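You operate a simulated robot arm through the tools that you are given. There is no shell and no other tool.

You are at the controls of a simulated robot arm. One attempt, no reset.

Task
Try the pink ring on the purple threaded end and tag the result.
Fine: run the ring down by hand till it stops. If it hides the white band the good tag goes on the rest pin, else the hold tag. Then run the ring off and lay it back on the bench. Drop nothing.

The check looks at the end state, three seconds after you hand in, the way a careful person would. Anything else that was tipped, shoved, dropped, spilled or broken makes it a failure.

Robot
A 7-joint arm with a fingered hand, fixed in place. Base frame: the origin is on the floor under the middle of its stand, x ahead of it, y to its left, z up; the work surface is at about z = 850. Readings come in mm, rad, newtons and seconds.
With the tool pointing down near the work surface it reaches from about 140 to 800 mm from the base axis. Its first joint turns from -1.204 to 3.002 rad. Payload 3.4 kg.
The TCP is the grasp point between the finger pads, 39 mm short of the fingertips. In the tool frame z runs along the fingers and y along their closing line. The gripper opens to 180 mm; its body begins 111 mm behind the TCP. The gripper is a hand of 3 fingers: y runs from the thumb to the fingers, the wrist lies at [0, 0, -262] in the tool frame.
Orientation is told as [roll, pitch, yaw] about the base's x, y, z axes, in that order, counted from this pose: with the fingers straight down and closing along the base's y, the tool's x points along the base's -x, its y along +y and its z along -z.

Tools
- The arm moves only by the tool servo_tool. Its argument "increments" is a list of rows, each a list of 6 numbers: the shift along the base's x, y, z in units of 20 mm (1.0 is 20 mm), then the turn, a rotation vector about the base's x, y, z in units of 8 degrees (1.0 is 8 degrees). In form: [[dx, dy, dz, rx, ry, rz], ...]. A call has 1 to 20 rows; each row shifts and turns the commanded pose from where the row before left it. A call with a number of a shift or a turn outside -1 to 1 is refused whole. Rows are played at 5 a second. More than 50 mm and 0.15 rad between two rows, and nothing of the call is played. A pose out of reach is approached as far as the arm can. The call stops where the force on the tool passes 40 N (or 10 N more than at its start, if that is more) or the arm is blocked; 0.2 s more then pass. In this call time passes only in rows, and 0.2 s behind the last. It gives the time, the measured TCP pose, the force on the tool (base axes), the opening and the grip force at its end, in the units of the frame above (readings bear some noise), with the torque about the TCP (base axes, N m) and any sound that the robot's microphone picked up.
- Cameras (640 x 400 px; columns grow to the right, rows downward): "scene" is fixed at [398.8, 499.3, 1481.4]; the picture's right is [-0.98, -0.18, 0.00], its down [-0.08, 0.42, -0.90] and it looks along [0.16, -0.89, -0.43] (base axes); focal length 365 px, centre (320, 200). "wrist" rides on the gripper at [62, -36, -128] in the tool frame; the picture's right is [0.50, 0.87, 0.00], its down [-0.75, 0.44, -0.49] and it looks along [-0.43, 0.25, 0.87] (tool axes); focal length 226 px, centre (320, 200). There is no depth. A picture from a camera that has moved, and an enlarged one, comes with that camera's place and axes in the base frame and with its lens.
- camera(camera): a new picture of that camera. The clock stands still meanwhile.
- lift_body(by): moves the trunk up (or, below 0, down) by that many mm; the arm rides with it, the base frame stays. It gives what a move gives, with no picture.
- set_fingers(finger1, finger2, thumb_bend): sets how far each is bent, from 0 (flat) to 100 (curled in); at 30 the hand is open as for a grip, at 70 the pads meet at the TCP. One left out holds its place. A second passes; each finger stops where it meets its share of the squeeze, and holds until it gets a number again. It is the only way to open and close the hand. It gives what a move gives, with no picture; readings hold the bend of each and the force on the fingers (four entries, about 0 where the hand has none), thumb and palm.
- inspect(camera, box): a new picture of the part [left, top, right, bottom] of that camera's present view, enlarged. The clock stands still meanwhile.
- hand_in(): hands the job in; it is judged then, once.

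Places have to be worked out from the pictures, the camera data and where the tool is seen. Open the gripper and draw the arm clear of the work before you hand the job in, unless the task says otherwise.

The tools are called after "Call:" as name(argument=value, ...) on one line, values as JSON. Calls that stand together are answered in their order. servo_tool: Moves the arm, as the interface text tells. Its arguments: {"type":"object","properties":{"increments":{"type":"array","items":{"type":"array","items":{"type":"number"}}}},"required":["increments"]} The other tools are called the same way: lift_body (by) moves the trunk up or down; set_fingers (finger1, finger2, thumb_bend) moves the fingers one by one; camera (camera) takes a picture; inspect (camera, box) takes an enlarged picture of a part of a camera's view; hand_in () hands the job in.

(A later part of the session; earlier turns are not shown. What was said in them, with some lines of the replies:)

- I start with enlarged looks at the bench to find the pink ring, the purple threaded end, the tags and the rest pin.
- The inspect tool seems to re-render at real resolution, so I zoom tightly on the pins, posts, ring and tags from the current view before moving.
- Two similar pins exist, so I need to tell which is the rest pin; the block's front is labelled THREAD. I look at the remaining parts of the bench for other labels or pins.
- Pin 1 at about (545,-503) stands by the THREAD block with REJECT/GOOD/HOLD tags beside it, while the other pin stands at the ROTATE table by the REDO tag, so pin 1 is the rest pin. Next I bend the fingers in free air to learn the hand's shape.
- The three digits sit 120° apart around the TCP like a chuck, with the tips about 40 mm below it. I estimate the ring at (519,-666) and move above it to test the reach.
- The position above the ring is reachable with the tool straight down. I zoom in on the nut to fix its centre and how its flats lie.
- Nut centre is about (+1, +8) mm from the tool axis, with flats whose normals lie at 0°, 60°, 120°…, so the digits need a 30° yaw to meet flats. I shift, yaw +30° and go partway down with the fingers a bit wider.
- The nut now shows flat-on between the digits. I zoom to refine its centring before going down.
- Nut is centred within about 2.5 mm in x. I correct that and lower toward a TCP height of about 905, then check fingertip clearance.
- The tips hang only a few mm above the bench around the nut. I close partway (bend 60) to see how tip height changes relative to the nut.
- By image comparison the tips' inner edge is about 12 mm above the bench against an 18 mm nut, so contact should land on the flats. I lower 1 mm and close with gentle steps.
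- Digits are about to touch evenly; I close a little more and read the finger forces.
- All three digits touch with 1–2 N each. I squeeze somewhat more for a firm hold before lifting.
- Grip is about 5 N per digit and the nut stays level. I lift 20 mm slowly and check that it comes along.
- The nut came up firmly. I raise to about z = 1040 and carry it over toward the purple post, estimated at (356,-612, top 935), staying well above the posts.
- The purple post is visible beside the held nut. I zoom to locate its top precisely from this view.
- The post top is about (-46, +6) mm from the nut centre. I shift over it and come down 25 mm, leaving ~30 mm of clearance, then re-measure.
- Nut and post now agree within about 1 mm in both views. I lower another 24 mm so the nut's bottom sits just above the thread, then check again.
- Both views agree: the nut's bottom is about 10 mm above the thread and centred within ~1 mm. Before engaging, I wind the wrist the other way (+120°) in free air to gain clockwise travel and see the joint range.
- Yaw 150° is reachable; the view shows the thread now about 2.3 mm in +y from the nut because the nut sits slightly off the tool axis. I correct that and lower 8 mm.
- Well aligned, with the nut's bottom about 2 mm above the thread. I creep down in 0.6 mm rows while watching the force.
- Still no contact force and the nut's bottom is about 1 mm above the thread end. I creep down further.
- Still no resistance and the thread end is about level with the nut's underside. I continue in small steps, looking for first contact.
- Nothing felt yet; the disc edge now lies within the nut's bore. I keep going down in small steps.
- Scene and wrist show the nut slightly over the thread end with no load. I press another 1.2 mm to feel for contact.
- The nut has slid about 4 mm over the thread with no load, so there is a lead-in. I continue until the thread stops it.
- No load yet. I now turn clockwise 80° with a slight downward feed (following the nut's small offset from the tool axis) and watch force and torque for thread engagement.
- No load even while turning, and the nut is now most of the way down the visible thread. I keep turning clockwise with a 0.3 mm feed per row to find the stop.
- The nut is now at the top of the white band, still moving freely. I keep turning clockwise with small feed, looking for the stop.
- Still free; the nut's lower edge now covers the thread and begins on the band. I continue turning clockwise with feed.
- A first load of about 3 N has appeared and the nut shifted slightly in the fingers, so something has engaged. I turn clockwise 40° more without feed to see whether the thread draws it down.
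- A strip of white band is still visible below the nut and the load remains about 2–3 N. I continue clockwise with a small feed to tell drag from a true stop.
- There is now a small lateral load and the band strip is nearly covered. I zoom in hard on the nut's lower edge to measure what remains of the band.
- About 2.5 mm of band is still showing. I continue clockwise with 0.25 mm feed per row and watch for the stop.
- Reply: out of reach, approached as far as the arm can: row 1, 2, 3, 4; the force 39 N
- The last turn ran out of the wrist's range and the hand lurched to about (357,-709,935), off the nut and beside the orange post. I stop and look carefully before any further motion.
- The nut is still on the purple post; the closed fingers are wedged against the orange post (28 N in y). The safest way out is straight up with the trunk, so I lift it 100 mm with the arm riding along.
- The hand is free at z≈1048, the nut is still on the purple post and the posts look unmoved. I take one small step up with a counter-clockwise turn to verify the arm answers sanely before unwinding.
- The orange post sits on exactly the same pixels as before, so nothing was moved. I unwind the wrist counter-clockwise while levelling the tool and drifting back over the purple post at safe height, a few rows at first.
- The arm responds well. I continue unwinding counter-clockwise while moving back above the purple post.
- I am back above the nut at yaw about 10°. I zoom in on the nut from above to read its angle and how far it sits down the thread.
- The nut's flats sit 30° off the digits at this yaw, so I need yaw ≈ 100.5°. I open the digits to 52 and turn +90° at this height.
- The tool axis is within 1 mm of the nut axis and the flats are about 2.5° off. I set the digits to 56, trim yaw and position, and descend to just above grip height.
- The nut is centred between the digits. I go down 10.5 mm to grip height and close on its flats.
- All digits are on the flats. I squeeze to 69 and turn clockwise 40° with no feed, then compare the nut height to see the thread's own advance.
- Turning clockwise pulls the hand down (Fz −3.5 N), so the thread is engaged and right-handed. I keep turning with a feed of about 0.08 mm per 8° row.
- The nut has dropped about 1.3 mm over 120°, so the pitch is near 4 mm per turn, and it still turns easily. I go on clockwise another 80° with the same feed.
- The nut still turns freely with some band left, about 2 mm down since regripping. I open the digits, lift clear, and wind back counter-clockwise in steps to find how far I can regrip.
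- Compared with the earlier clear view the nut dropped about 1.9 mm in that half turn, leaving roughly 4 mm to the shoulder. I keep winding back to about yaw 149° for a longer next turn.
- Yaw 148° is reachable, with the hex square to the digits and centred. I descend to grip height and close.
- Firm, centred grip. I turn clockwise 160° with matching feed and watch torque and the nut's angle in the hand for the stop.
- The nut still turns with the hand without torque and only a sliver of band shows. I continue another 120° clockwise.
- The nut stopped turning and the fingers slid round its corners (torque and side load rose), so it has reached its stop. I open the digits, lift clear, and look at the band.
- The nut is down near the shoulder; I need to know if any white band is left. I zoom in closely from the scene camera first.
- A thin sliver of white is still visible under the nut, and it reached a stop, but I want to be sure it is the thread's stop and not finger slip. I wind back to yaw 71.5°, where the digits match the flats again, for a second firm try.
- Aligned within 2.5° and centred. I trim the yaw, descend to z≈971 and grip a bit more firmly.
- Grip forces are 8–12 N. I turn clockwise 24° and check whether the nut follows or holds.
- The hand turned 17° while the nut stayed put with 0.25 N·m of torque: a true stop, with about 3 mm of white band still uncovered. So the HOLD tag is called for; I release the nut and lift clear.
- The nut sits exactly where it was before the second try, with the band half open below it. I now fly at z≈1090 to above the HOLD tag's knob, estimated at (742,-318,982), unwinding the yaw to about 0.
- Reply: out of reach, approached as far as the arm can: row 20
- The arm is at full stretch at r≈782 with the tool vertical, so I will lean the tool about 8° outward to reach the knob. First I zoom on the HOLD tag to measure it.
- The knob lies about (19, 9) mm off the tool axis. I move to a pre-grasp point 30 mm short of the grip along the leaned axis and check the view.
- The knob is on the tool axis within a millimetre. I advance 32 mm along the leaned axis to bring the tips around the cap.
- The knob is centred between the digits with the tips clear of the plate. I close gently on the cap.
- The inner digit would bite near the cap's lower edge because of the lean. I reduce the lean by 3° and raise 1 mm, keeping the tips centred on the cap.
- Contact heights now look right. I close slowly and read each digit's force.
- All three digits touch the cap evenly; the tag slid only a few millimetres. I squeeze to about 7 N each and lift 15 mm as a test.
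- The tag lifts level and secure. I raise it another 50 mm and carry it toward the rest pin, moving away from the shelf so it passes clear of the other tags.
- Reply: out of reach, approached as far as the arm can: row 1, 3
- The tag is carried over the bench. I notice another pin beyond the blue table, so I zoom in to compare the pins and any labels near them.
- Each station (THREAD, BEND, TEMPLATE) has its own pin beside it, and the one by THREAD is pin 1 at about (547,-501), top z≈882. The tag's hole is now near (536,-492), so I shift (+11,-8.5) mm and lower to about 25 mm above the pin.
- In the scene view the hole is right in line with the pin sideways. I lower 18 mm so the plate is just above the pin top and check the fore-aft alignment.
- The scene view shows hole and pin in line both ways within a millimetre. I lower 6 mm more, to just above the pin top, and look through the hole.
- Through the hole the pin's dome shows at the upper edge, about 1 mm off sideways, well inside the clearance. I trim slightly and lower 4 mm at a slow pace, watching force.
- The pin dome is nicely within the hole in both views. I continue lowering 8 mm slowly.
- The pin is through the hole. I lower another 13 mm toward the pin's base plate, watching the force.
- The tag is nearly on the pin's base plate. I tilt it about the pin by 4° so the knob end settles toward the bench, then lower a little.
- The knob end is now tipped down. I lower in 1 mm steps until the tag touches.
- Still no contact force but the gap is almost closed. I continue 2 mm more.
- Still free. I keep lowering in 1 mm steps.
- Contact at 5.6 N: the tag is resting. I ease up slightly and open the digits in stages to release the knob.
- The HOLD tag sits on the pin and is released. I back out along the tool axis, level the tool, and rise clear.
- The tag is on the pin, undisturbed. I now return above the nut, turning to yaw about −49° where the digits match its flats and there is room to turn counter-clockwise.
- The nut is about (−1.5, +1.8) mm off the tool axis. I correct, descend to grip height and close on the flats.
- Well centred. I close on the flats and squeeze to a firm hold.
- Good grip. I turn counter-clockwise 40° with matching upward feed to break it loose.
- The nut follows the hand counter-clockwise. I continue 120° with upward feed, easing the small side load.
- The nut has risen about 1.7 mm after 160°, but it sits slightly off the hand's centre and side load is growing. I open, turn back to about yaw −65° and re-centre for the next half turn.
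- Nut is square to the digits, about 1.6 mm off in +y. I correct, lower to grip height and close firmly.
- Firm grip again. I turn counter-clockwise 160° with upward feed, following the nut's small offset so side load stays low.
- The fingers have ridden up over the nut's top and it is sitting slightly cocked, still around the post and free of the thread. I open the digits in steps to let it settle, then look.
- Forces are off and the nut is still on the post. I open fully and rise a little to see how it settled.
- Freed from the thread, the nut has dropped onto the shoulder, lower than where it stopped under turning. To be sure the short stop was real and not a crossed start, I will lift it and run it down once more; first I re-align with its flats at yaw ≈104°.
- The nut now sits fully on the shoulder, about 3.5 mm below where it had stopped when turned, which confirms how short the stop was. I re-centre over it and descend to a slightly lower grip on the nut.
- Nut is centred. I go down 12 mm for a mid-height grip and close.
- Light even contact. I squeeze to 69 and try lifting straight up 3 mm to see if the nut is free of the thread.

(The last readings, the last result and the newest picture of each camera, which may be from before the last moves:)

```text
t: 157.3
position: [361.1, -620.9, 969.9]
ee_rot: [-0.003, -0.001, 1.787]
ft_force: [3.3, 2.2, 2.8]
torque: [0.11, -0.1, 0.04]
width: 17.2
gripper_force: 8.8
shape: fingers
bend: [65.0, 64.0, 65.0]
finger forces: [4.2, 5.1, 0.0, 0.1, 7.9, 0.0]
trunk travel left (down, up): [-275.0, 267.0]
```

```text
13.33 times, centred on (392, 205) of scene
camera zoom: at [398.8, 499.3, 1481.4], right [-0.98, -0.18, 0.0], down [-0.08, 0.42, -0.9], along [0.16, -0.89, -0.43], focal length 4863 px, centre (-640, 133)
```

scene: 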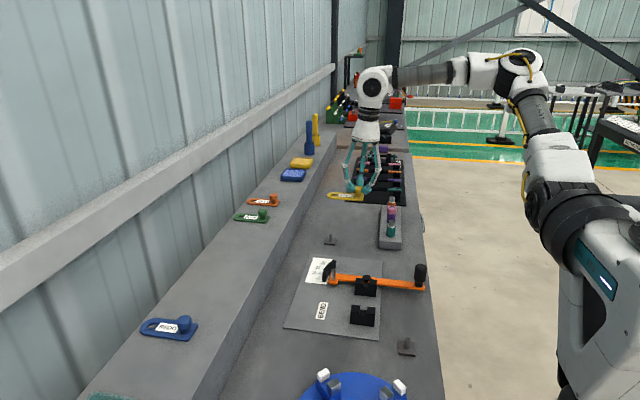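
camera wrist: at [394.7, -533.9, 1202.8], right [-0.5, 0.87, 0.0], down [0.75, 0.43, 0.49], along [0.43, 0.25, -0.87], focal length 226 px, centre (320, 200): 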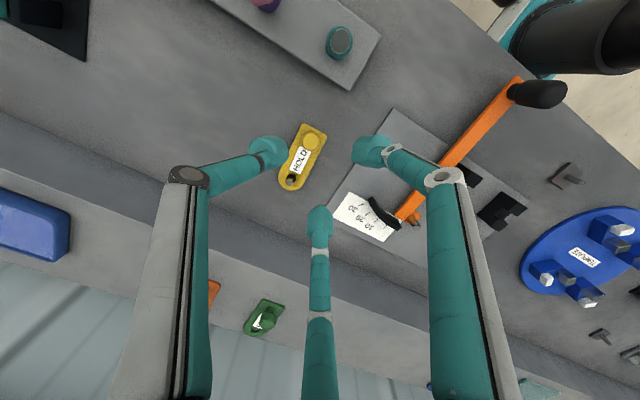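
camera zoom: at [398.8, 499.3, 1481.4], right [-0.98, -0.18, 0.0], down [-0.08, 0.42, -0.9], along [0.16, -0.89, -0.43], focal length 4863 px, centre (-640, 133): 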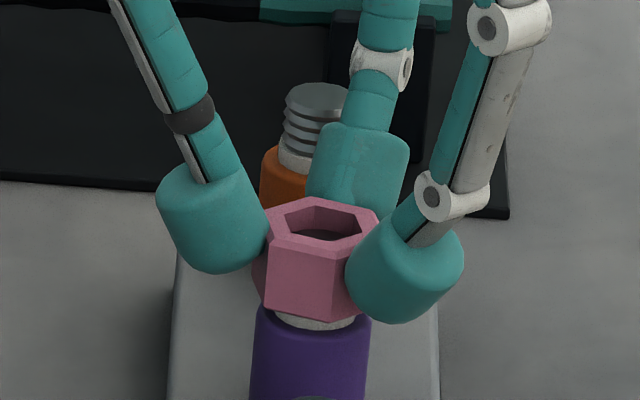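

The nut snapped back up to its threaded height as I lifted, so the thread still holds it where its turns left it; the short stop was genuine and HOLD stands. I release, wind back 180° to yaw ≈ −78° and regrip to keep unscrewing.

Call:
set_fingers(finger1=56, finger2=56, thumb_bend=56)

Call:
servo_tool(increments=[[0, 0, 0.5, 0, 0, -1], [0, 0, 0.5, 0, 0, -1], [0, 0, 0.5, 0, 0, -1], [0, 0, 0, 0, 0, -1], [0, 0, 0, 0, 0, -1], [0, 0, 0, 0, 0, -1], [0, 0, 0, 0, 0, -1], [0, 0, 0, 0, 0, -1], [0, 0, 0, 0, 0, -1], [0, 0, 0, 0, 0, -1], [0, 0, 0, 0, 0, -1], [0, 0, 0, 0, 0, -1], [0, 0, 0, 0, 0, -1], [0, 0, 0, 0, 0, -1], [0, 0, 0, 0, 0, -1], [0, 0, 0, 0, 0, -1], [0, 0, 0, 0, 0, -1], [0, 0, 0, 0, 0, -1], [0, 0, 0, 0, 0, -1], [0, 0, 0, 0, 0, -1]])

Call:
servo_tool(increments=[[0, 0, 0, 0, 0, -1], [0, 0, 0, 0, 0, -1], [0, 0, 0, 0, 0, -0.5], [0, 0, 0, 0, 0, 0]])

Call:
inspect(camera="wrist", box=[256, 120, 384, 200])

Call:
inspect(camera="scene", box=[376, 190, 408, 220])

```text
t: 158.3
position: [360.0, -621.3, 968.7]
ee_rot: [0.001, -0.002, 1.787]
ft_force: [-0.4, 0.1, -0.1]
torque: [0.03, 0.04, -0.01]
width: 48.4
gripper_force: 0.0
shape: fingers
bend: [56.0, 56.0, 56.0]
finger forces: [0.1, 0.1, 0.1, 0.0, 0.0, 0.1]
trunk travel left (down, up): [-275.0, 267.0]
```

```text
t: 162.5
position: [361.0, -619.5, 998.2]
ee_rot: [-0.003, 0.0, -1.008]
ft_force: [-0.1, 0.0, 0.1]
torque: [0.0, 0.0, 0.0]
width: 48.5
gripper_force: 0.1
shape: fingers
bend: [56.0, 56.0, 56.0]
finger forces: [0.0, 0.0, 0.0, 0.1, 0.0, 0.0]
trunk travel left (down, up): [-275.0, 267.0]
```

```text
t: 163.5
position: [360.6, -620.6, 998.7]
ee_rot: [-0.001, -0.002, -1.356]
ft_force: [0.0, -0.1, -0.6]
torque: [0.0, 0.02, 0.02]
width: 48.8
gripper_force: 0.1
shape: fingers
bend: [56.0, 56.0, 56.0]
finger forces: [0.0, 0.1, 0.0, 0.1, 0.0, 0.0]
trunk travel left (down, up): [-275.0, 267.0]
```

```text
5.00 times, centred on (320, 160) of wrist
camera zoom: at [312.3, -567.5, 1126.8], right [0.74, 0.67, 0.0], down [0.59, -0.64, 0.49], along [0.33, -0.36, -0.87], focal length 1130 px, centre (320, 400)
```

zoom: 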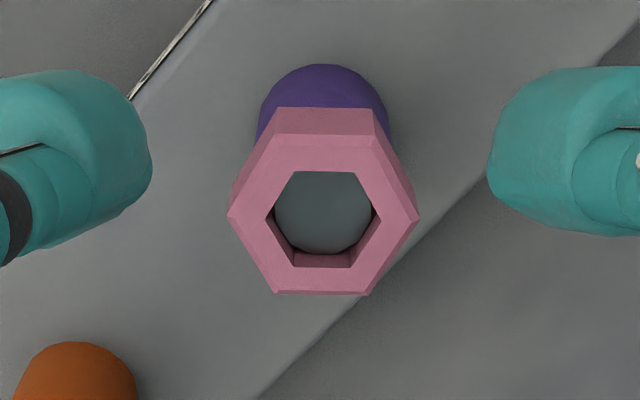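

```text
13.33 times, centred on (392, 205) of scene
camera zoom: at [398.8, 499.3, 1481.4], right [-0.98, -0.18, 0.0], down [-0.08, 0.42, -0.9], along [0.16, -0.89, -0.43], focal length 4863 px, centre (-640, 133)
```

zoom: 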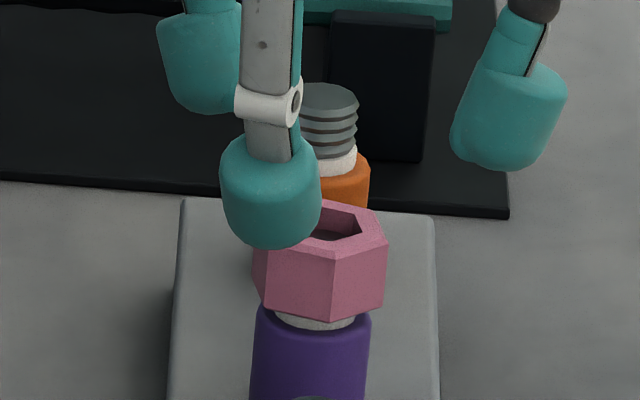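

The nut holds its threaded height with the band open again. I trim the centring, lower to grip mid-height, and close with moderate force.

Call:
servo_tool(increments=[[-0.035, 0.04, -0.6, 0, 0, 0], [0, 0, -0.6, 0, 0, 0], [0, 0, -0.38, 0, 0, 0], [0, 0, 0, 0, 0, 0]])

Call:
set_fingers(finger1=64, finger2=64, thumb_bend=64)

Call:
set_fingers(finger1=69, finger2=69, thumb_bend=69)

Call:
inspect(camera="wrist", box=[272, 140, 368, 200])

Call:
inspect(camera="scene", box=[376, 190, 408, 220])

```text
t: 164.5
position: [360.7, -621.2, 967.6]
ee_rot: [-0.001, -0.001, -1.354]
ft_force: [-0.4, 0.4, 0.4]
torque: [-0.02, 0.01, -0.01]
width: 48.7
gripper_force: 0.1
shape: fingers
bend: [56.0, 56.0, 56.0]
finger forces: [0.1, 0.0, 0.0, 0.1, 0.0, 0.1]
trunk travel left (down, up): [-275.0, 267.0]
```

```text
t: 165.5
position: [361.2, -621.4, 967.4]
ee_rot: [-0.002, -0.001, -1.352]
ft_force: [-0.7, -0.5, -0.7]
torque: [0.04, 0.01, -0.02]
width: 21.2
gripper_force: 0.9
shape: fingers
bend: [63.0, 63.0, 64.0]
finger forces: [0.7, 0.3, 0.0, 0.0, 0.6, 0.0]
trunk travel left (down, up): [-275.0, 267.0]
```

```text
t: 166.5
position: [359.8, -621.2, 967.1]
ee_rot: [-0.001, 0.002, -1.354]
ft_force: [-2.0, 0.1, -1.7]
torque: [0.02, 0.08, 0.01]
width: 18.8
gripper_force: 7.5
shape: fingers
bend: [64.0, 64.0, 65.0]
finger forces: [4.7, 3.9, 0.0, 0.1, 6.6, 0.0]
trunk travel left (down, up): [-275.0, 267.0]
```

```text
6.67 times, centred on (320, 170) of wrist
camera zoom: at [311.3, -567.2, 1094.7], right [0.74, 0.67, 0.0], down [0.59, -0.64, 0.49], along [0.33, -0.36, -0.87], focal length 1507 px, centre (320, 400)
```

zoom: 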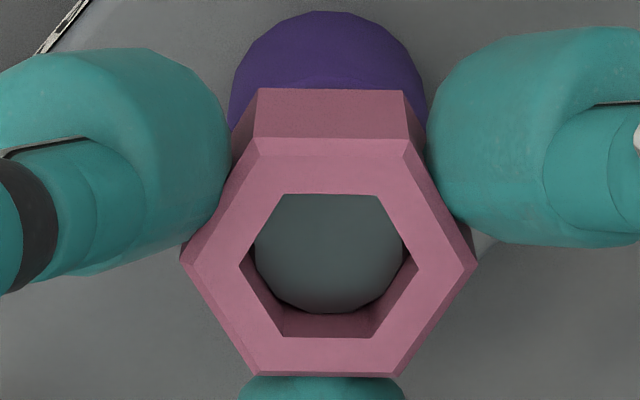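

```text
13.33 times, centred on (392, 205) of scene
camera zoom: at [398.8, 499.3, 1481.4], right [-0.98, -0.18, 0.0], down [-0.08, 0.42, -0.9], along [0.16, -0.89, -0.43], focal length 4863 px, centre (-640, 133)
```

zoom: 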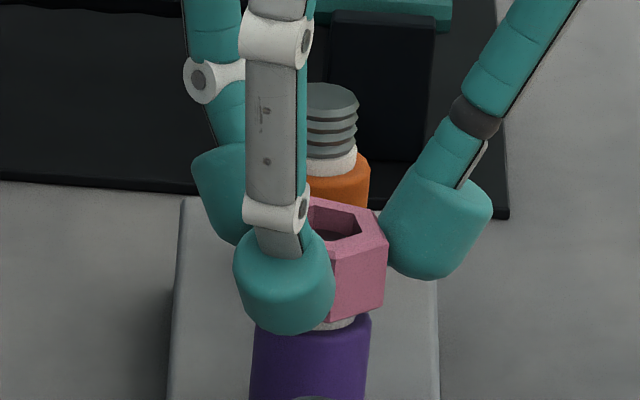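

A better, lower grip. I turn counter-clockwise 80° with matching upward feed and check.

Call:
servo_tool(increments=[[0, 0, 0.004, 0, 0, 1], [0, 0, 0.004, 0, 0, 1], [0, 0, 0.004, 0, 0, 1], [0, 0, 0.004, 0, 0, 1], [0, 0, 0.004, 0, 0, 1], [0, 0, 0.004, 0, 0, 1], [0, 0, 0.004, 0, 0, 1], [0, 0, 0.004, 0, 0, 1], [0, 0, 0.004, 0, 0, 1], [0, 0, 0.004, 0, 0, 1], [0, 0, 0, 0, 0, 0]])

Call:
inspect(camera="wrist", box=[272, 140, 368, 200])

Call:
inspect(camera="scene", box=[376, 190, 408, 220])

```text
t: 168.9
position: [360.5, -619.9, 968.7]
ee_rot: [0.001, 0.0, 0.043]
ft_force: [0.4, -0.3, -1.2]
torque: [0.02, -0.01, -0.01]
width: 19.3
gripper_force: 8.0
shape: fingers
bend: [64.0, 64.0, 65.0]
finger forces: [6.0, 4.3, 0.1, 0.0, 5.7, 0.0]
trunk travel left (down, up): [-275.0, 267.0]
```

```text
6.67 times, centred on (320, 170) of wrist
camera zoom: at [299.6, -659.2, 1096.2], right [-0.54, 0.84, 0.0], down [0.73, 0.47, 0.49], along [0.41, 0.26, -0.87], focal length 1507 px, centre (320, 400)
```

zoom: 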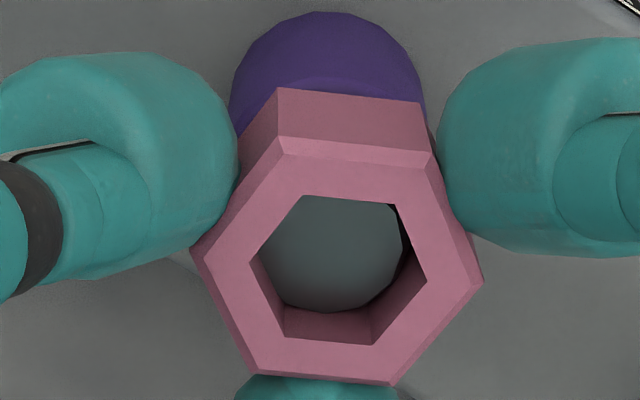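

```text
13.33 times, centred on (392, 205) of scene
camera zoom: at [398.8, 499.3, 1481.4], right [-0.98, -0.18, 0.0], down [-0.08, 0.42, -0.9], along [0.16, -0.89, -0.43], focal length 4863 px, centre (-640, 133)
```

zoom: 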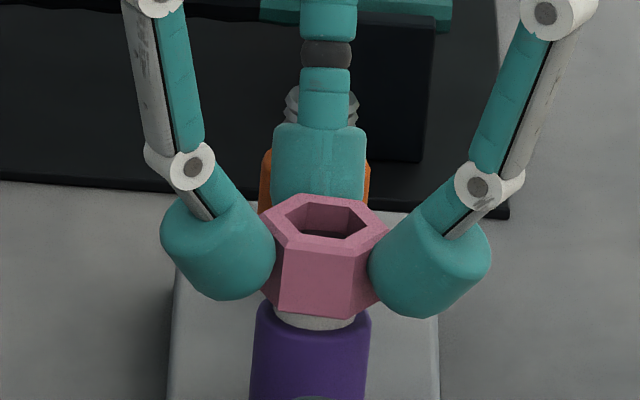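

The nut rises with the turn and loads are small. I continue counter-clockwise another 80°.

Call:
servo_tool(increments=[[0, 0, 0.004, 0, 0, 1], [0, 0, 0.004, 0, 0, 1], [0, 0, 0.004, 0, 0, 1], [0, 0, 0.004, 0, 0, 1], [0, 0, 0.004, 0, 0, 1], [0, 0, 0.004, 0, 0, 1], [0, 0, 0.004, 0, 0, 1], [0, 0, 0.004, 0, 0, 1], [0, 0, 0.004, 0, 0, 1], [0, 0, 0.004, 0, 0, 1], [0, 0, 0, 0, 0, 0]])

Call:
inspect(camera="wrist", box=[272, 140, 368, 200])

Call:
inspect(camera="scene", box=[376, 190, 408, 220])

```text
t: 171.3
position: [360.6, -621.2, 969.4]
ee_rot: [0.0, -0.002, 1.44]
ft_force: [0.6, -0.6, -0.1]
torque: [0.02, -0.01, -0.01]
width: 19.1
gripper_force: 8.1
shape: fingers
bend: [64.0, 64.0, 65.0]
finger forces: [5.8, 4.4, 0.0, 0.0, 5.6, 0.0]
trunk travel left (down, up): [-275.0, 267.0]
```

```text
6.67 times, centred on (320, 170) of wrist
camera zoom: at [388.0, -687.2, 1097.0], right [-0.92, -0.38, 0.0], down [-0.33, 0.8, 0.49], along [-0.19, 0.46, -0.87], focal length 1507 px, centre (320, 400)
```

zoom: 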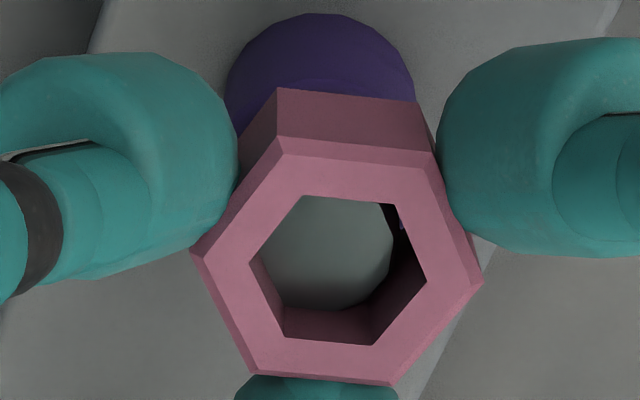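

```text
13.33 times, centred on (392, 205) of scene
camera zoom: at [398.8, 499.3, 1481.4], right [-0.98, -0.18, 0.0], down [-0.08, 0.42, -0.9], along [0.16, -0.89, -0.43], focal length 4863 px, centre (-640, 133)
```

zoom: 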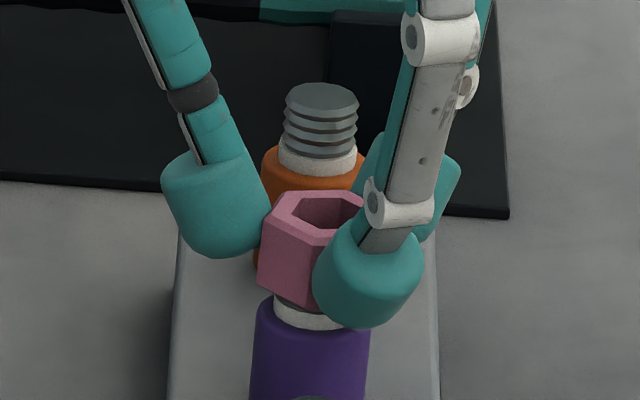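

The nut is higher, showing thread again below it, and all loads have vanished, so it looks free. I lift gently 4 mm straight up to test.

Call:
servo_tool(increments=[[0, 0, 0.05, 0, 0, 0.5], [0, 0, 0.05, 0, 0, 0.5], [0, 0, 0.1, 0, 0, 0], [0, 0, 0, 0, 0, 0]])

Call:
inspect(camera="wrist", box=[272, 140, 368, 200])

Call:
inspect(camera="scene", box=[376, 190, 408, 220])

```text
t: 172.3
position: [359.8, -618.7, 973.1]
ee_rot: [0.0, -0.002, 1.578]
ft_force: [-0.3, 0.2, -0.5]
torque: [-0.01, -0.03, 0.0]
width: 19.0
gripper_force: 8.1
shape: fingers
bend: [64.0, 64.0, 65.0]
finger forces: [5.9, 4.4, 0.0, 0.0, 5.7, 0.0]
trunk travel left (down, up): [-275.0, 267.0]
```

```text
6.67 times, centred on (320, 170) of wrist
camera zoom: at [396.5, -682.6, 1101.3], right [-0.86, -0.51, 0.0], down [-0.44, 0.75, 0.49], along [-0.25, 0.43, -0.87], focal length 1507 px, centre (320, 400)
```

zoom: 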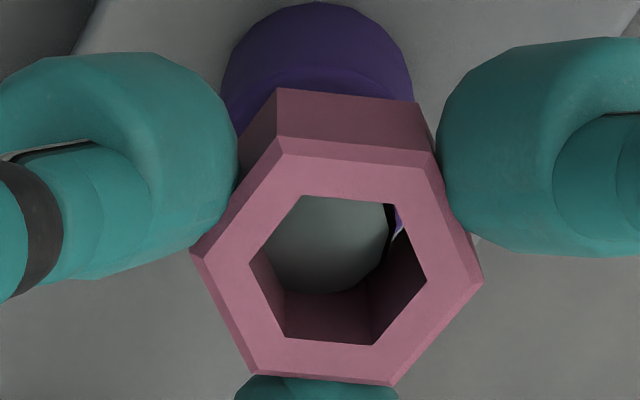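

```text
13.33 times, centred on (392, 205) of scene
camera zoom: at [398.8, 499.3, 1481.4], right [-0.98, -0.18, 0.0], down [-0.08, 0.42, -0.9], along [0.16, -0.89, -0.43], focal length 4863 px, centre (-640, 133)
```

zoom: 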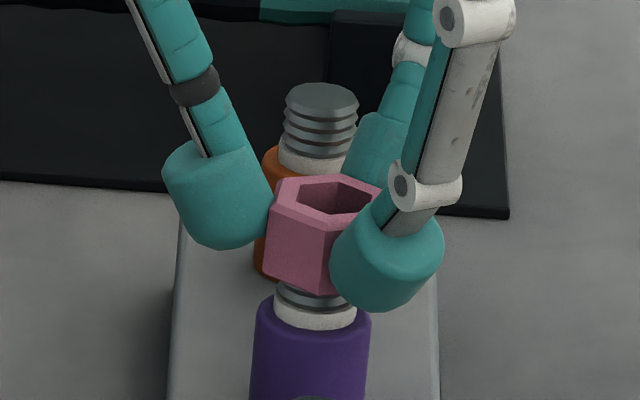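

The nut lifts free of the thread. I centre it slightly on the post and raise it straight up, well clear.

Call:
servo_tool(increments=[[0.045, 0.025, 0.1, 0, 0, 0], [0, 0, 0.2, 0, 0, 0], [0, 0, 0.3, 0, 0, 0], [0, 0, 0.4, 0, 0, 0], [0, 0, 0.5, 0, 0, 0], [0, 0, 0.5, 0, 0, 0], [0, 0, 0, 0, 0, 0]])

Call:
inspect(camera="wrist", box=[272, 140, 368, 200])

Call:
inspect(camera="scene", box=[372, 180, 412, 220])

```text
t: 173.9
position: [361.0, -620.2, 1011.9]
ee_rot: [0.002, -0.001, 1.578]
ft_force: [-0.2, -0.4, 0.2]
torque: [-0.01, -0.01, 0.0]
width: 19.1
gripper_force: 7.6
shape: fingers
bend: [64.0, 64.0, 65.0]
finger forces: [5.9, 4.4, 0.0, 0.0, 5.7, 0.0]
trunk travel left (down, up): [-275.0, 267.0]
```

```text
6.67 times, centred on (320, 170) of wrist
camera zoom: at [397.6, -682.5, 1140.6], right [-0.86, -0.51, 0.0], down [-0.44, 0.75, 0.49], along [-0.25, 0.43, -0.87], focal length 1507 px, centre (320, 400)
```

zoom: 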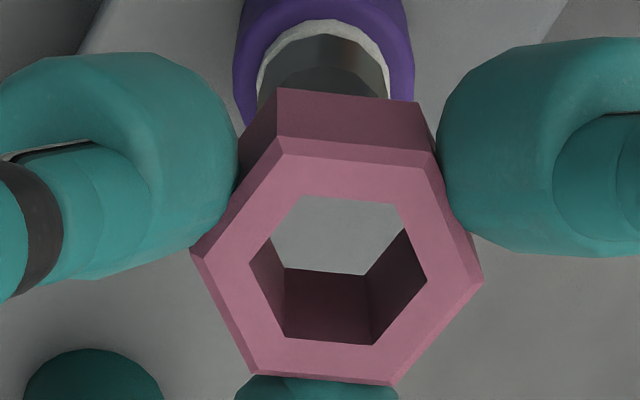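

```text
10.00 times, centred on (392, 200) of scene
camera zoom: at [398.8, 499.3, 1481.4], right [-0.98, -0.18, 0.0], down [-0.08, 0.42, -0.9], along [0.16, -0.89, -0.43], focal length 3647 px, centre (-400, 200)
```

zoom: 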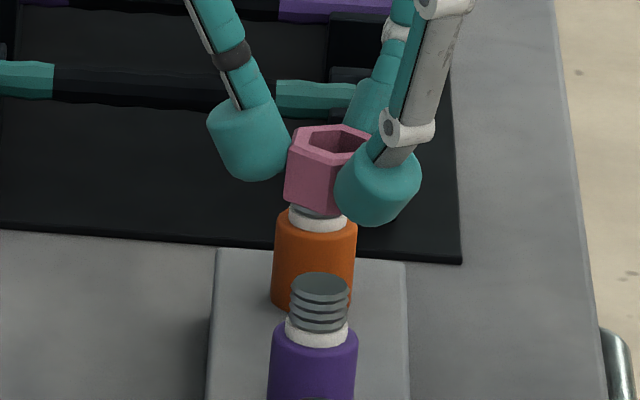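

The ring is off the purple post. I carry it back over the clear bench to its original spot near (515,-656).

Call:
servo_tool(increments=[[0, 0, 0.5, 0, 0, 0], [0, 0, 0.5, 0, 0, 0], [0.8, -0.19, 0, 0, 0, 0], [0.86, -0.2, 0, 0, 0, 0], [0.86, -0.2, 0, 0, 0, 0], [0.86, -0.2, 0, 0, 0, 0], [0.86, -0.2, 0, 0, 0, 0], [0.86, -0.2, 0, 0, 0, 0], [0.86, -0.2, 0, 0, 0, 0], [0.86, -0.2, 0, 0, 0, 0], [0.86, -0.2, 0, 0, 0, 0], [0, 0, -0.9, 0, 0, 0], [0, 0, -0.9, 0, 0, 0], [0, 0, -0.9, 0, 0, 0], [0, 0, -0.9, 0, 0, 0], [0, 0, -0.7, 0, 0, 0], [0, 0, 0, 0, 0, 0]])

Call:
inspect(camera="scene", box=[320, 170, 400, 240])

Call:
inspect(camera="wrist", box=[230, 110, 410, 222])

```text
t: 177.5
position: [515.7, -656.5, 947.5]
ee_rot: [-0.001, -0.002, 1.579]
ft_force: [0.2, 0.4, 0.0]
torque: [0.03, -0.01, 0.03]
width: 18.7
gripper_force: 7.7
shape: fingers
bend: [64.0, 64.0, 65.0]
finger forces: [5.7, 4.4, 0.0, 0.0, 5.7, 0.0]
trunk travel left (down, up): [-275.0, 267.0]
```

```text
5.71 times, centred on (360, 205) of scene
camera zoom: at [398.8, 499.3, 1481.4], right [-0.98, -0.18, 0.0], down [-0.08, 0.42, -0.9], along [0.16, -0.89, -0.43], focal length 2084 px, centre (91, 171)
```

zoom: 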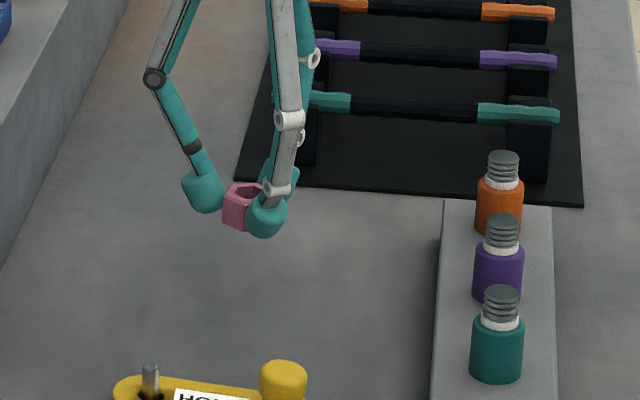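

```text
3.56 times, centred on (320, 166) of wrist
camera zoom: at [552.0, -718.6, 1074.7], right [-0.86, -0.51, 0.0], down [-0.44, 0.75, 0.49], along [-0.25, 0.43, -0.87], focal length 804 px, centre (320, 321)
```

zoom: 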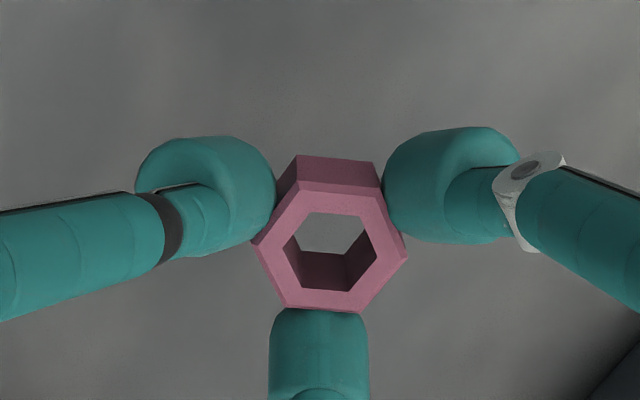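

In place above the bench. I lower toward z≈907, then creep for the touch.

Call:
servo_tool(increments=[[0, 0, -0.8, 0, 0, 0], [0, 0, -0.7, 0, 0, 0], [0, 0, -0.5, 0, 0, 0], [0, 0, 0, 0, 0, 0]])

Call:
inspect(camera="scene", box=[330, 190, 374, 230])

```text
t: 178.5
position: [514.1, -656.3, 907.2]
ee_rot: [0.0, -0.003, 1.578]
ft_force: [0.5, -0.1, 0.4]
torque: [-0.01, 0.01, 0.04]
width: 19.1
gripper_force: 7.8
shape: fingers
bend: [64.0, 64.0, 65.0]
finger forces: [5.8, 4.5, 0.1, 0.0, 5.7, 0.1]
trunk travel left (down, up): [-275.0, 267.0]
```

```text
10.00 times, centred on (352, 210) of scene
camera zoom: at [398.8, 499.3, 1481.4], right [-0.98, -0.18, 0.0], down [-0.08, 0.42, -0.9], along [0.16, -0.89, -0.43], focal length 3647 px, centre (0, 100)
```

zoom: 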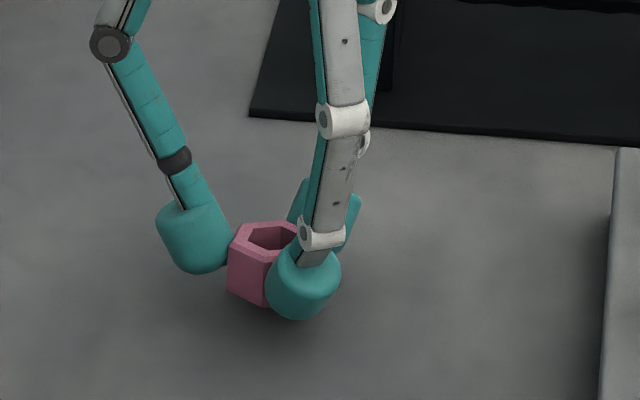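

The nut is still a few millimetres above the bench with no load. I creep down 1 mm at a time to find contact.

Call:
servo_tool(increments=[[0, 0, -0.05, 0, 0, 0], [0, 0, -0.05, 0, 0, 0], [0, 0, -0.05, 0, 0, 0], [0, 0, 0, 0, 0, 0]])

Call:
inspect(camera="scene", box=[330, 195, 370, 230])

```text
t: 179.5
position: [516.1, -655.2, 903.3]
ee_rot: [0.001, -0.001, 1.577]
ft_force: [0.4, -0.1, -0.1]
torque: [-0.01, 0.03, -0.04]
width: 19.2
gripper_force: 8.0
shape: fingers
bend: [64.0, 64.0, 65.0]
finger forces: [5.8, 4.5, 0.1, 0.0, 5.6, 0.0]
trunk travel left (down, up): [-275.0, 267.0]
```

```text
11.43 times, centred on (350, 212) of scene
camera zoom: at [398.8, 499.3, 1481.4], right [-0.98, -0.18, 0.0], down [-0.08, 0.42, -0.9], along [0.16, -0.89, -0.43], focal length 4168 px, centre (-23, 57)
```

zoom: 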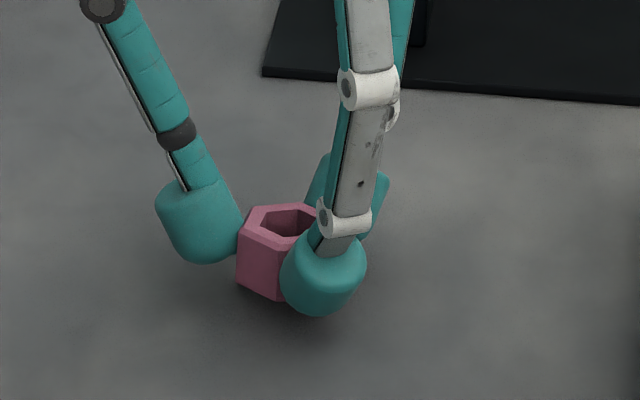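

No contact yet. I continue creeping down.

Call:
servo_tool(increments=[[0, 0, -0.05, 0, 0, 0], [0, 0, -0.05, 0, 0, 0], [0, 0, 0, 0, 0, 0]])

Call:
inspect(camera="scene", box=[330, 195, 370, 230])

```text
t: 180.3
position: [516.1, -656.7, 901.4]
ee_rot: [-0.001, -0.003, 1.577]
ft_force: [0.2, 0.4, -0.4]
torque: [-0.02, 0.0, -0.01]
width: 18.8
gripper_force: 7.6
shape: fingers
bend: [64.0, 64.0, 65.0]
finger forces: [5.8, 4.4, 0.1, 0.0, 5.5, 0.0]
trunk travel left (down, up): [-275.0, 267.0]
```

```text
11.43 times, centred on (350, 212) of scene
camera zoom: at [398.8, 499.3, 1481.4], right [-0.98, -0.18, 0.0], down [-0.08, 0.42, -0.9], along [0.16, -0.89, -0.43], focal length 4168 px, centre (-23, 57)
```

zoom: 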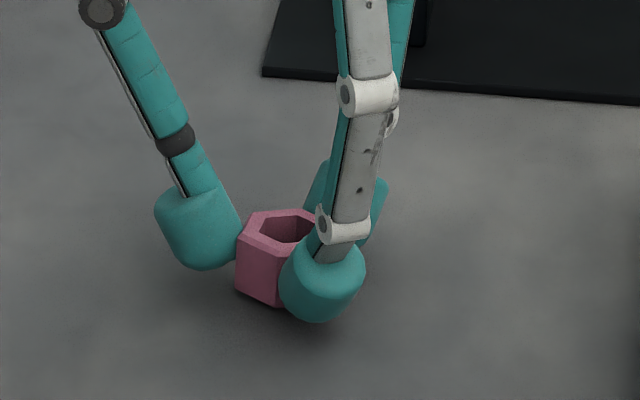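

Still unloaded. I keep going in 1 mm steps.

Call:
servo_tool(increments=[[0, 0, -0.05, 0, 0, 0], [0, 0, -0.05, 0, 0, 0], [0, 0, 0, 0, 0, 0]])

Call:
inspect(camera="scene", box=[330, 195, 370, 230])

```text
t: 181.1
position: [515.6, -656.3, 900.1]
ee_rot: [0.001, -0.003, 1.577]
ft_force: [-0.1, 0.2, 1.1]
torque: [-0.02, 0.01, -0.02]
width: 18.9
gripper_force: 8.3
shape: fingers
bend: [64.0, 64.0, 65.0]
finger forces: [5.7, 4.5, 0.1, 0.0, 5.8, 0.0]
trunk travel left (down, up): [-275.0, 267.0]
```

```text
11.43 times, centred on (350, 212) of scene
camera zoom: at [398.8, 499.3, 1481.4], right [-0.98, -0.18, 0.0], down [-0.08, 0.42, -0.9], along [0.16, -0.89, -0.43], focal length 4168 px, centre (-23, 57)
```

zoom: 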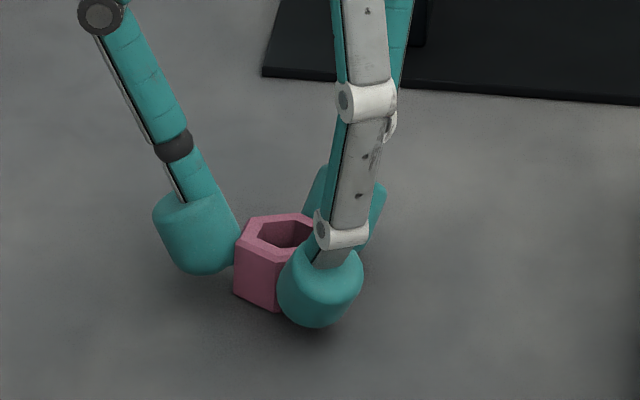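

A first hint of load (1.1 N). One more millimetre to confirm contact.

Call:
servo_tool(increments=[[0, 0, -0.04, 0, 0, 0], [0, 0, 0, 0, 0, 0]])

Call:
inspect(camera="scene", box=[330, 195, 370, 230])

Call:
inspect(camera="wrist", box=[260, 130, 380, 200])

```text
t: 181.7
position: [514.7, -655.3, 900.0]
ee_rot: [0.001, -0.003, 1.578]
ft_force: [0.4, 0.6, 3.0]
torque: [0.01, 0.0, -0.02]
width: 18.9
gripper_force: 8.1
shape: fingers
bend: [64.0, 64.0, 65.0]
finger forces: [5.7, 4.5, 0.0, 0.0, 6.2, 0.1]
trunk travel left (down, up): [-275.0, 267.0]
```

```text
11.43 times, centred on (350, 212) of scene
camera zoom: at [398.8, 499.3, 1481.4], right [-0.98, -0.18, 0.0], down [-0.08, 0.42, -0.9], along [0.16, -0.89, -0.43], focal length 4168 px, centre (-23, 57)
```

zoom: 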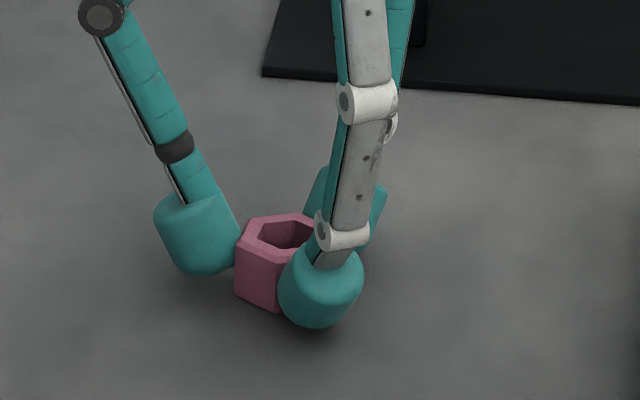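

```text
5.33 times, centred on (320, 165) of wrist
camera zoom: at [551.9, -717.9, 1027.3], right [-0.86, -0.51, 0.0], down [-0.44, 0.75, 0.49], along [-0.25, 0.43, -0.87], focal length 1206 px, centre (320, 387)
```

zoom: 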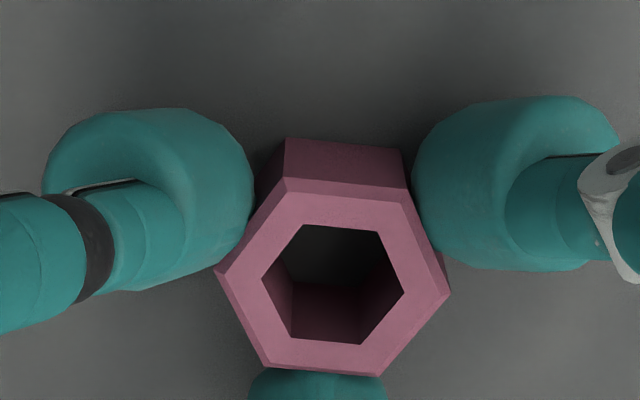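

Contact is at 3 N. I ease the fingers open just enough to let go, then raise slightly before opening further so the tips don't press on the bench.

Call:
set_fingers(finger1=63, finger2=63, thumb_bend=63)

Call:
servo_tool(increments=[[0, 0, 0.05, 0, 0, 0], [0, 0, 0, 0, 0, 0]])

Call:
set_fingers(finger1=60, finger2=60, thumb_bend=60)

Call:
inspect(camera="scene", box=[330, 195, 370, 230])

Call:
inspect(camera="wrist", box=[260, 130, 380, 200])

```text
t: 182.7
position: [515.0, -656.4, 899.1]
ee_rot: [0.0, -0.001, 1.578]
ft_force: [0.0, -0.5, -0.1]
torque: [-0.01, -0.02, 0.01]
width: 22.1
gripper_force: 0.2
shape: fingers
bend: [63.0, 63.0, 63.0]
finger forces: [0.2, 0.2, 0.0, 0.0, 0.0, 0.1]
trunk travel left (down, up): [-275.0, 267.0]
```

```text
t: 183.3
position: [516.6, -656.0, 899.5]
ee_rot: [0.0, -0.001, 1.578]
ft_force: [-0.1, -0.3, -0.1]
torque: [0.0, 0.03, 0.0]
width: 22.7
gripper_force: 0.1
shape: fingers
bend: [63.0, 63.0, 63.0]
finger forces: [0.1, 0.0, 0.0, 0.1, 0.0, 0.1]
trunk travel left (down, up): [-275.0, 267.0]
```

```text
t: 184.3
position: [515.1, -656.5, 899.6]
ee_rot: [0.0, -0.002, 1.578]
ft_force: [0.2, 1.1, -0.2]
torque: [0.0, -0.04, -0.03]
width: 33.0
gripper_force: 0.1
shape: fingers
bend: [60.0, 60.0, 60.0]
finger forces: [0.1, 0.0, 0.0, 0.0, 0.1, 0.0]
trunk travel left (down, up): [-275.0, 267.0]
```

```text
11.43 times, centred on (350, 212) of scene
camera zoom: at [398.8, 499.3, 1481.4], right [-0.98, -0.18, 0.0], down [-0.08, 0.42, -0.9], along [0.16, -0.89, -0.43], focal length 4168 px, centre (-23, 57)
```

zoom: 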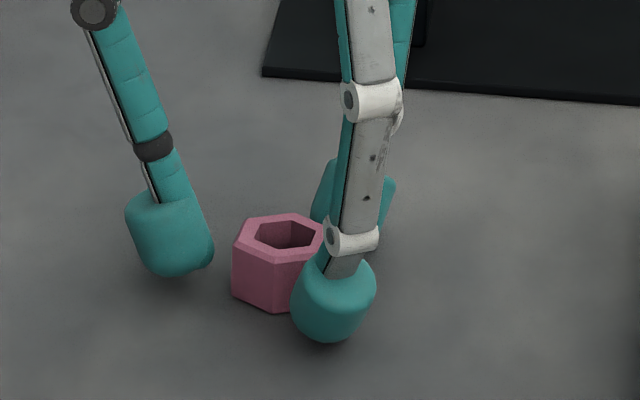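

```text
5.33 times, centred on (320, 165) of wrist
camera zoom: at [551.7, -718.4, 1027.9], right [-0.86, -0.51, 0.0], down [-0.44, 0.75, 0.49], along [-0.25, 0.43, -0.87], focal length 1206 px, centre (320, 387)
```

zoom: 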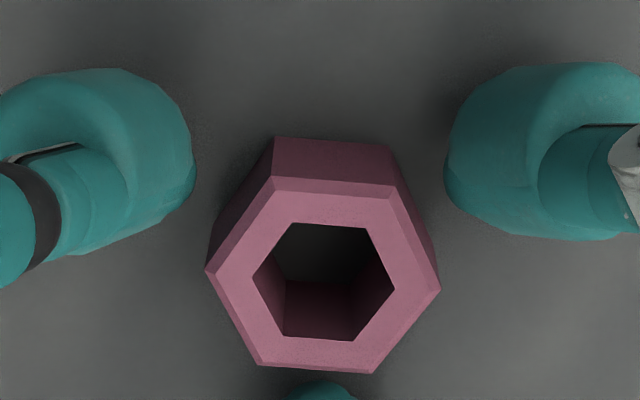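

The ring stands flat on the bench, clear of the digits. I open a bit more while rising straight up, then withdraw to a clear place.

Call:
servo_tool(increments=[[0, 0, 0.2, 0, 0, 0], [0, 0, 0.3, 0, 0, 0], [0, 0, 0, 0, 0, 0]])

Call:
set_fingers(finger1=52, finger2=52, thumb_bend=52)

Call:
servo_tool(increments=[[0, 0, 0.6, 0, 0, 0], [0, 0, 0.9, 0, 0, 0], [0, 0, 0.9, 0, 0, 0], [0, 0, 0.9, 0, 0, 0], [0, 0, 0.9, 0, 0, 0], [0, 0, 0.9, 0, 0, 0], [0, 0, 0.9, 0, 0, 0], [0, 0, 0.9, 0, 0, 0], [0, 0, 0, 0, 0, 0]])

Call:
camera(camera="scene")

Call:
inspect(camera="scene", box=[310, 150, 430, 260])

```text
t: 185.1
position: [513.7, -654.6, 910.2]
ee_rot: [0.001, -0.002, 1.578]
ft_force: [0.2, 0.2, 0.4]
torque: [0.02, 0.02, 0.02]
width: 33.0
gripper_force: 0.0
shape: fingers
bend: [60.0, 60.0, 60.0]
finger forces: [0.1, 0.0, 0.1, 0.1, 0.1, 0.0]
trunk travel left (down, up): [-275.0, 267.0]
```

```text
t: 186.1
position: [515.1, -655.6, 910.7]
ee_rot: [0.0, -0.001, 1.579]
ft_force: [0.8, 0.2, 0.1]
torque: [-0.02, 0.03, -0.02]
width: 64.3
gripper_force: 0.1
shape: fingers
bend: [52.0, 52.0, 52.0]
finger forces: [0.0, 0.0, 0.0, 0.1, 0.0, 0.0]
trunk travel left (down, up): [-275.0, 267.0]
```

```text
t: 188.1
position: [516.1, -655.4, 1049.8]
ee_rot: [0.001, -0.002, 1.578]
ft_force: [-0.6, 0.2, 0.2]
torque: [-0.01, 0.0, 0.0]
width: 64.4
gripper_force: 0.0
shape: fingers
bend: [52.0, 52.0, 52.0]
finger forces: [0.1, 0.1, 0.0, 0.0, 0.0, 0.1]
trunk travel left (down, up): [-275.0, 267.0]
```

```text
taken
```

scene: 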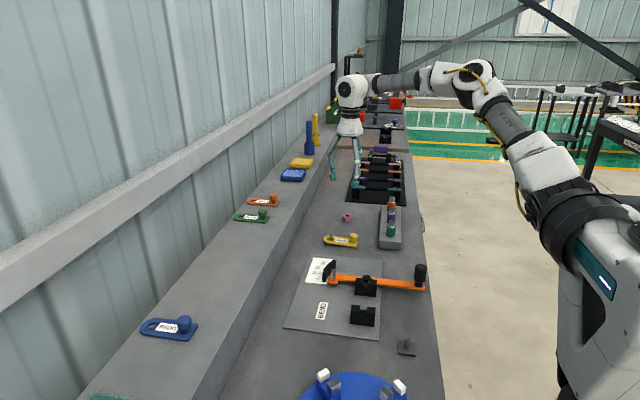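

```text
3.64 times, centred on (370, 205) of scene
camera zoom: at [398.8, 499.3, 1481.4], right [-0.98, -0.18, 0.0], down [-0.08, 0.42, -0.9], along [0.16, -0.89, -0.43], focal length 1326 px, centre (138, 182)
```

zoom: 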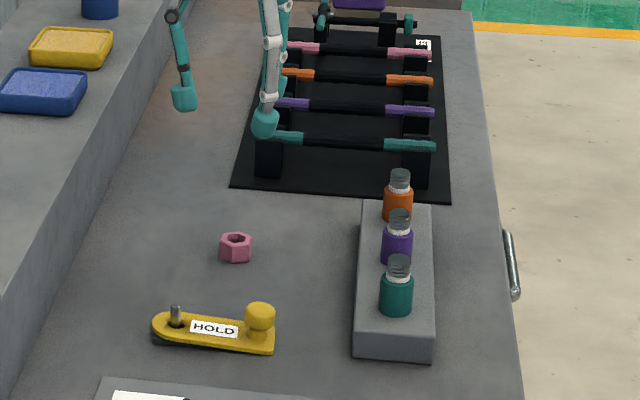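

Ring on the bench, HOLD tag on the pin, posts and other items unmoved. I draw the arm up and back to its clear starting region and open the hand.

Call:
servo_tool(increments=[[0, 0, 0.9, 0, 0, 0], [0, 0, 0.9, 0, 0, 0], [-0.7, 0.8, 0.6, 0, 0, -0.7], [-0.7, 0.8, 0.6, 0, 0, -0.7], [-0.7, 0.8, 0.6, 0, 0, -0.7], [-0.7, 0.8, 0.6, 0, 0, -0.7], [-0.7, 0.8, 0.6, 0, 0, -0.7], [-0.7, 0.8, 0.6, 0, 0, -0.7], [-0.7, 0.8, 0.6, 0, 0, -0.7], [-0.7, 0.8, 0.4, 0, 0, -0.7], [-0.7, 0.8, 0, 0, 0, -0.7], [-0.7, 0.8, 0, 0, 0, -0.7], [-0.7, 0.8, 0, 0, 0, -0.7], [-0.7, 0.8, 0, 0, 0, -0.7], [-0.7, 0.8, 0, 0, 0, -0.7], [-0.7, 0.8, 0, 0, 0, -0.7], [0, 0, 0, 0, 0, 0]])

Call:
set_fingers(finger1=30, finger2=30, thumb_bend=30)

Call:
camera(camera="scene")

Call:
inspect(camera="scene", box=[320, 195, 420, 260])

Call:
camera(camera="wrist")

```text
t: 191.7
position: [319.9, -431.3, 1177.5]
ee_rot: [0.001, 0.003, 0.207]
ft_force: [0.0, -0.7, -0.3]
torque: [0.0, 0.01, -0.01]
width: 64.4
gripper_force: 0.0
shape: fingers
bend: [52.0, 52.0, 52.0]
finger forces: [0.0, 0.0, 0.1, 0.0, 0.0, 0.0]
trunk travel left (down, up): [-275.0, 267.0]
```

```text
t: 192.7
position: [317.9, -431.6, 1177.7]
ee_rot: [0.0, 0.001, 0.21]
ft_force: [-0.6, -0.1, 0.3]
torque: [0.01, 0.02, 0.04]
width: 151.7
gripper_force: 0.1
shape: fingers
bend: [30.0, 30.0, 30.0]
finger forces: [0.1, 0.1, 0.0, 0.1, 0.0, 0.1]
trunk travel left (down, up): [-275.0, 267.0]
```

```text
taken
```

scene: 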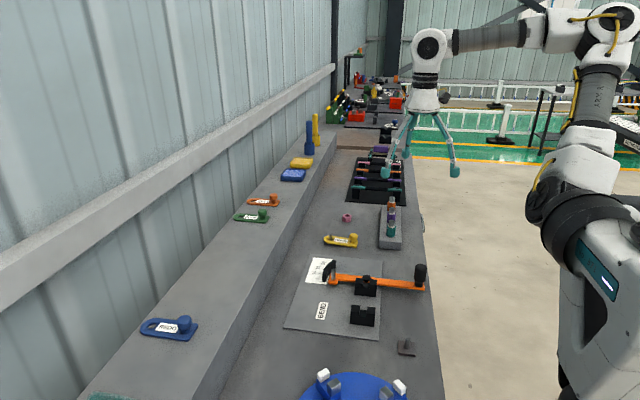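

```text
6.15 times, centred on (370, 228) of scene
camera zoom: at [398.8, 499.3, 1481.4], right [-0.98, -0.18, 0.0], down [-0.08, 0.42, -0.9], along [0.16, -0.89, -0.43], focal length 2244 px, centre (12, 31)
```

zoom: 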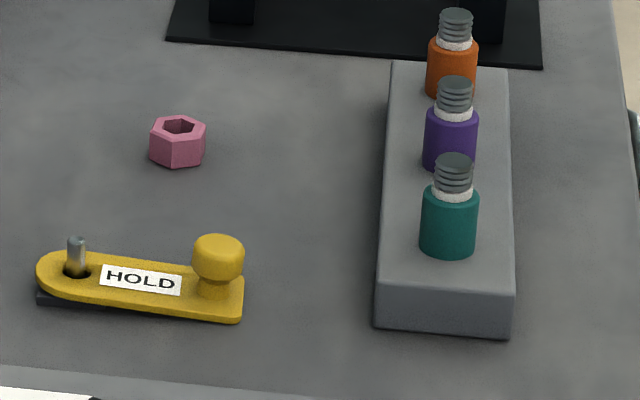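

```text
taken
camera wrist: at [265.3, -480.0, 1305.0], right [-0.67, 0.74, 0.0], down [0.65, 0.58, 0.49], along [0.37, 0.33, -0.87], focal length 226 px, centre (320, 200)
```

wrist: 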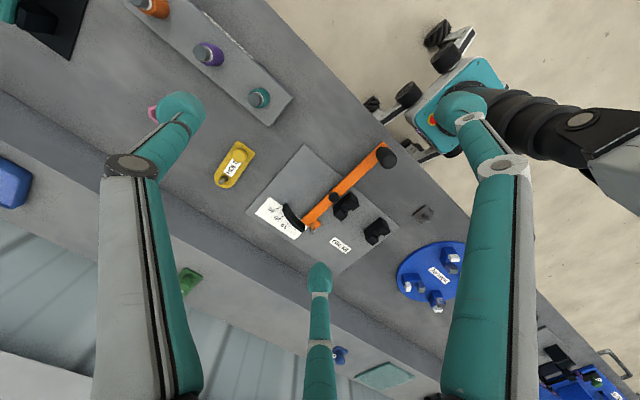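

The end state looks right: HOLD tag on the rest pin, ring flat on the bench, purple post bare, everything else in place, hand open and clear. I hand in the job.

Call:
hand_in()

```text
The job is handed in.
```

I ran the pink ring down the purple thread until it stopped. It stopped about 3 mm short of the shoulder with part of the white band still showing, so I put the **HOLD** tag on the rest pin. Then I ran the ring off and laid it flat on the bench close to where it started. The job is handed in; I haven't seen the verdict.

- **The stop:** I gripped the ring a second time and turned harder. It did not move, so I took that as a true stop.
- **Which pin:** there are three similar pins and none is labelled. I used the one nearest the THREAD block, beside the GOOD, HOLD and REJECT tags.
- **Slip while running down:** the wrist ran out of turning range, and the hand lurched off the ring and wedged against the orange post with about 28 N. I lifted it straight out. The orange post showed no movement in the pictures taken before and after.
- **Slip while running off:** the fingers rode up over the ring, and it dropped a few millimetres onto the purple shoulder, covering the band for a moment. It stayed on the post throughout. When I lifted it, it returned to its height on the thread, so I kept the HOLD result.

At the end the hand was open and clear. The final pictures showed nothing tipped, shoved or dropped. I left the trunk 100 mm higher than it started.
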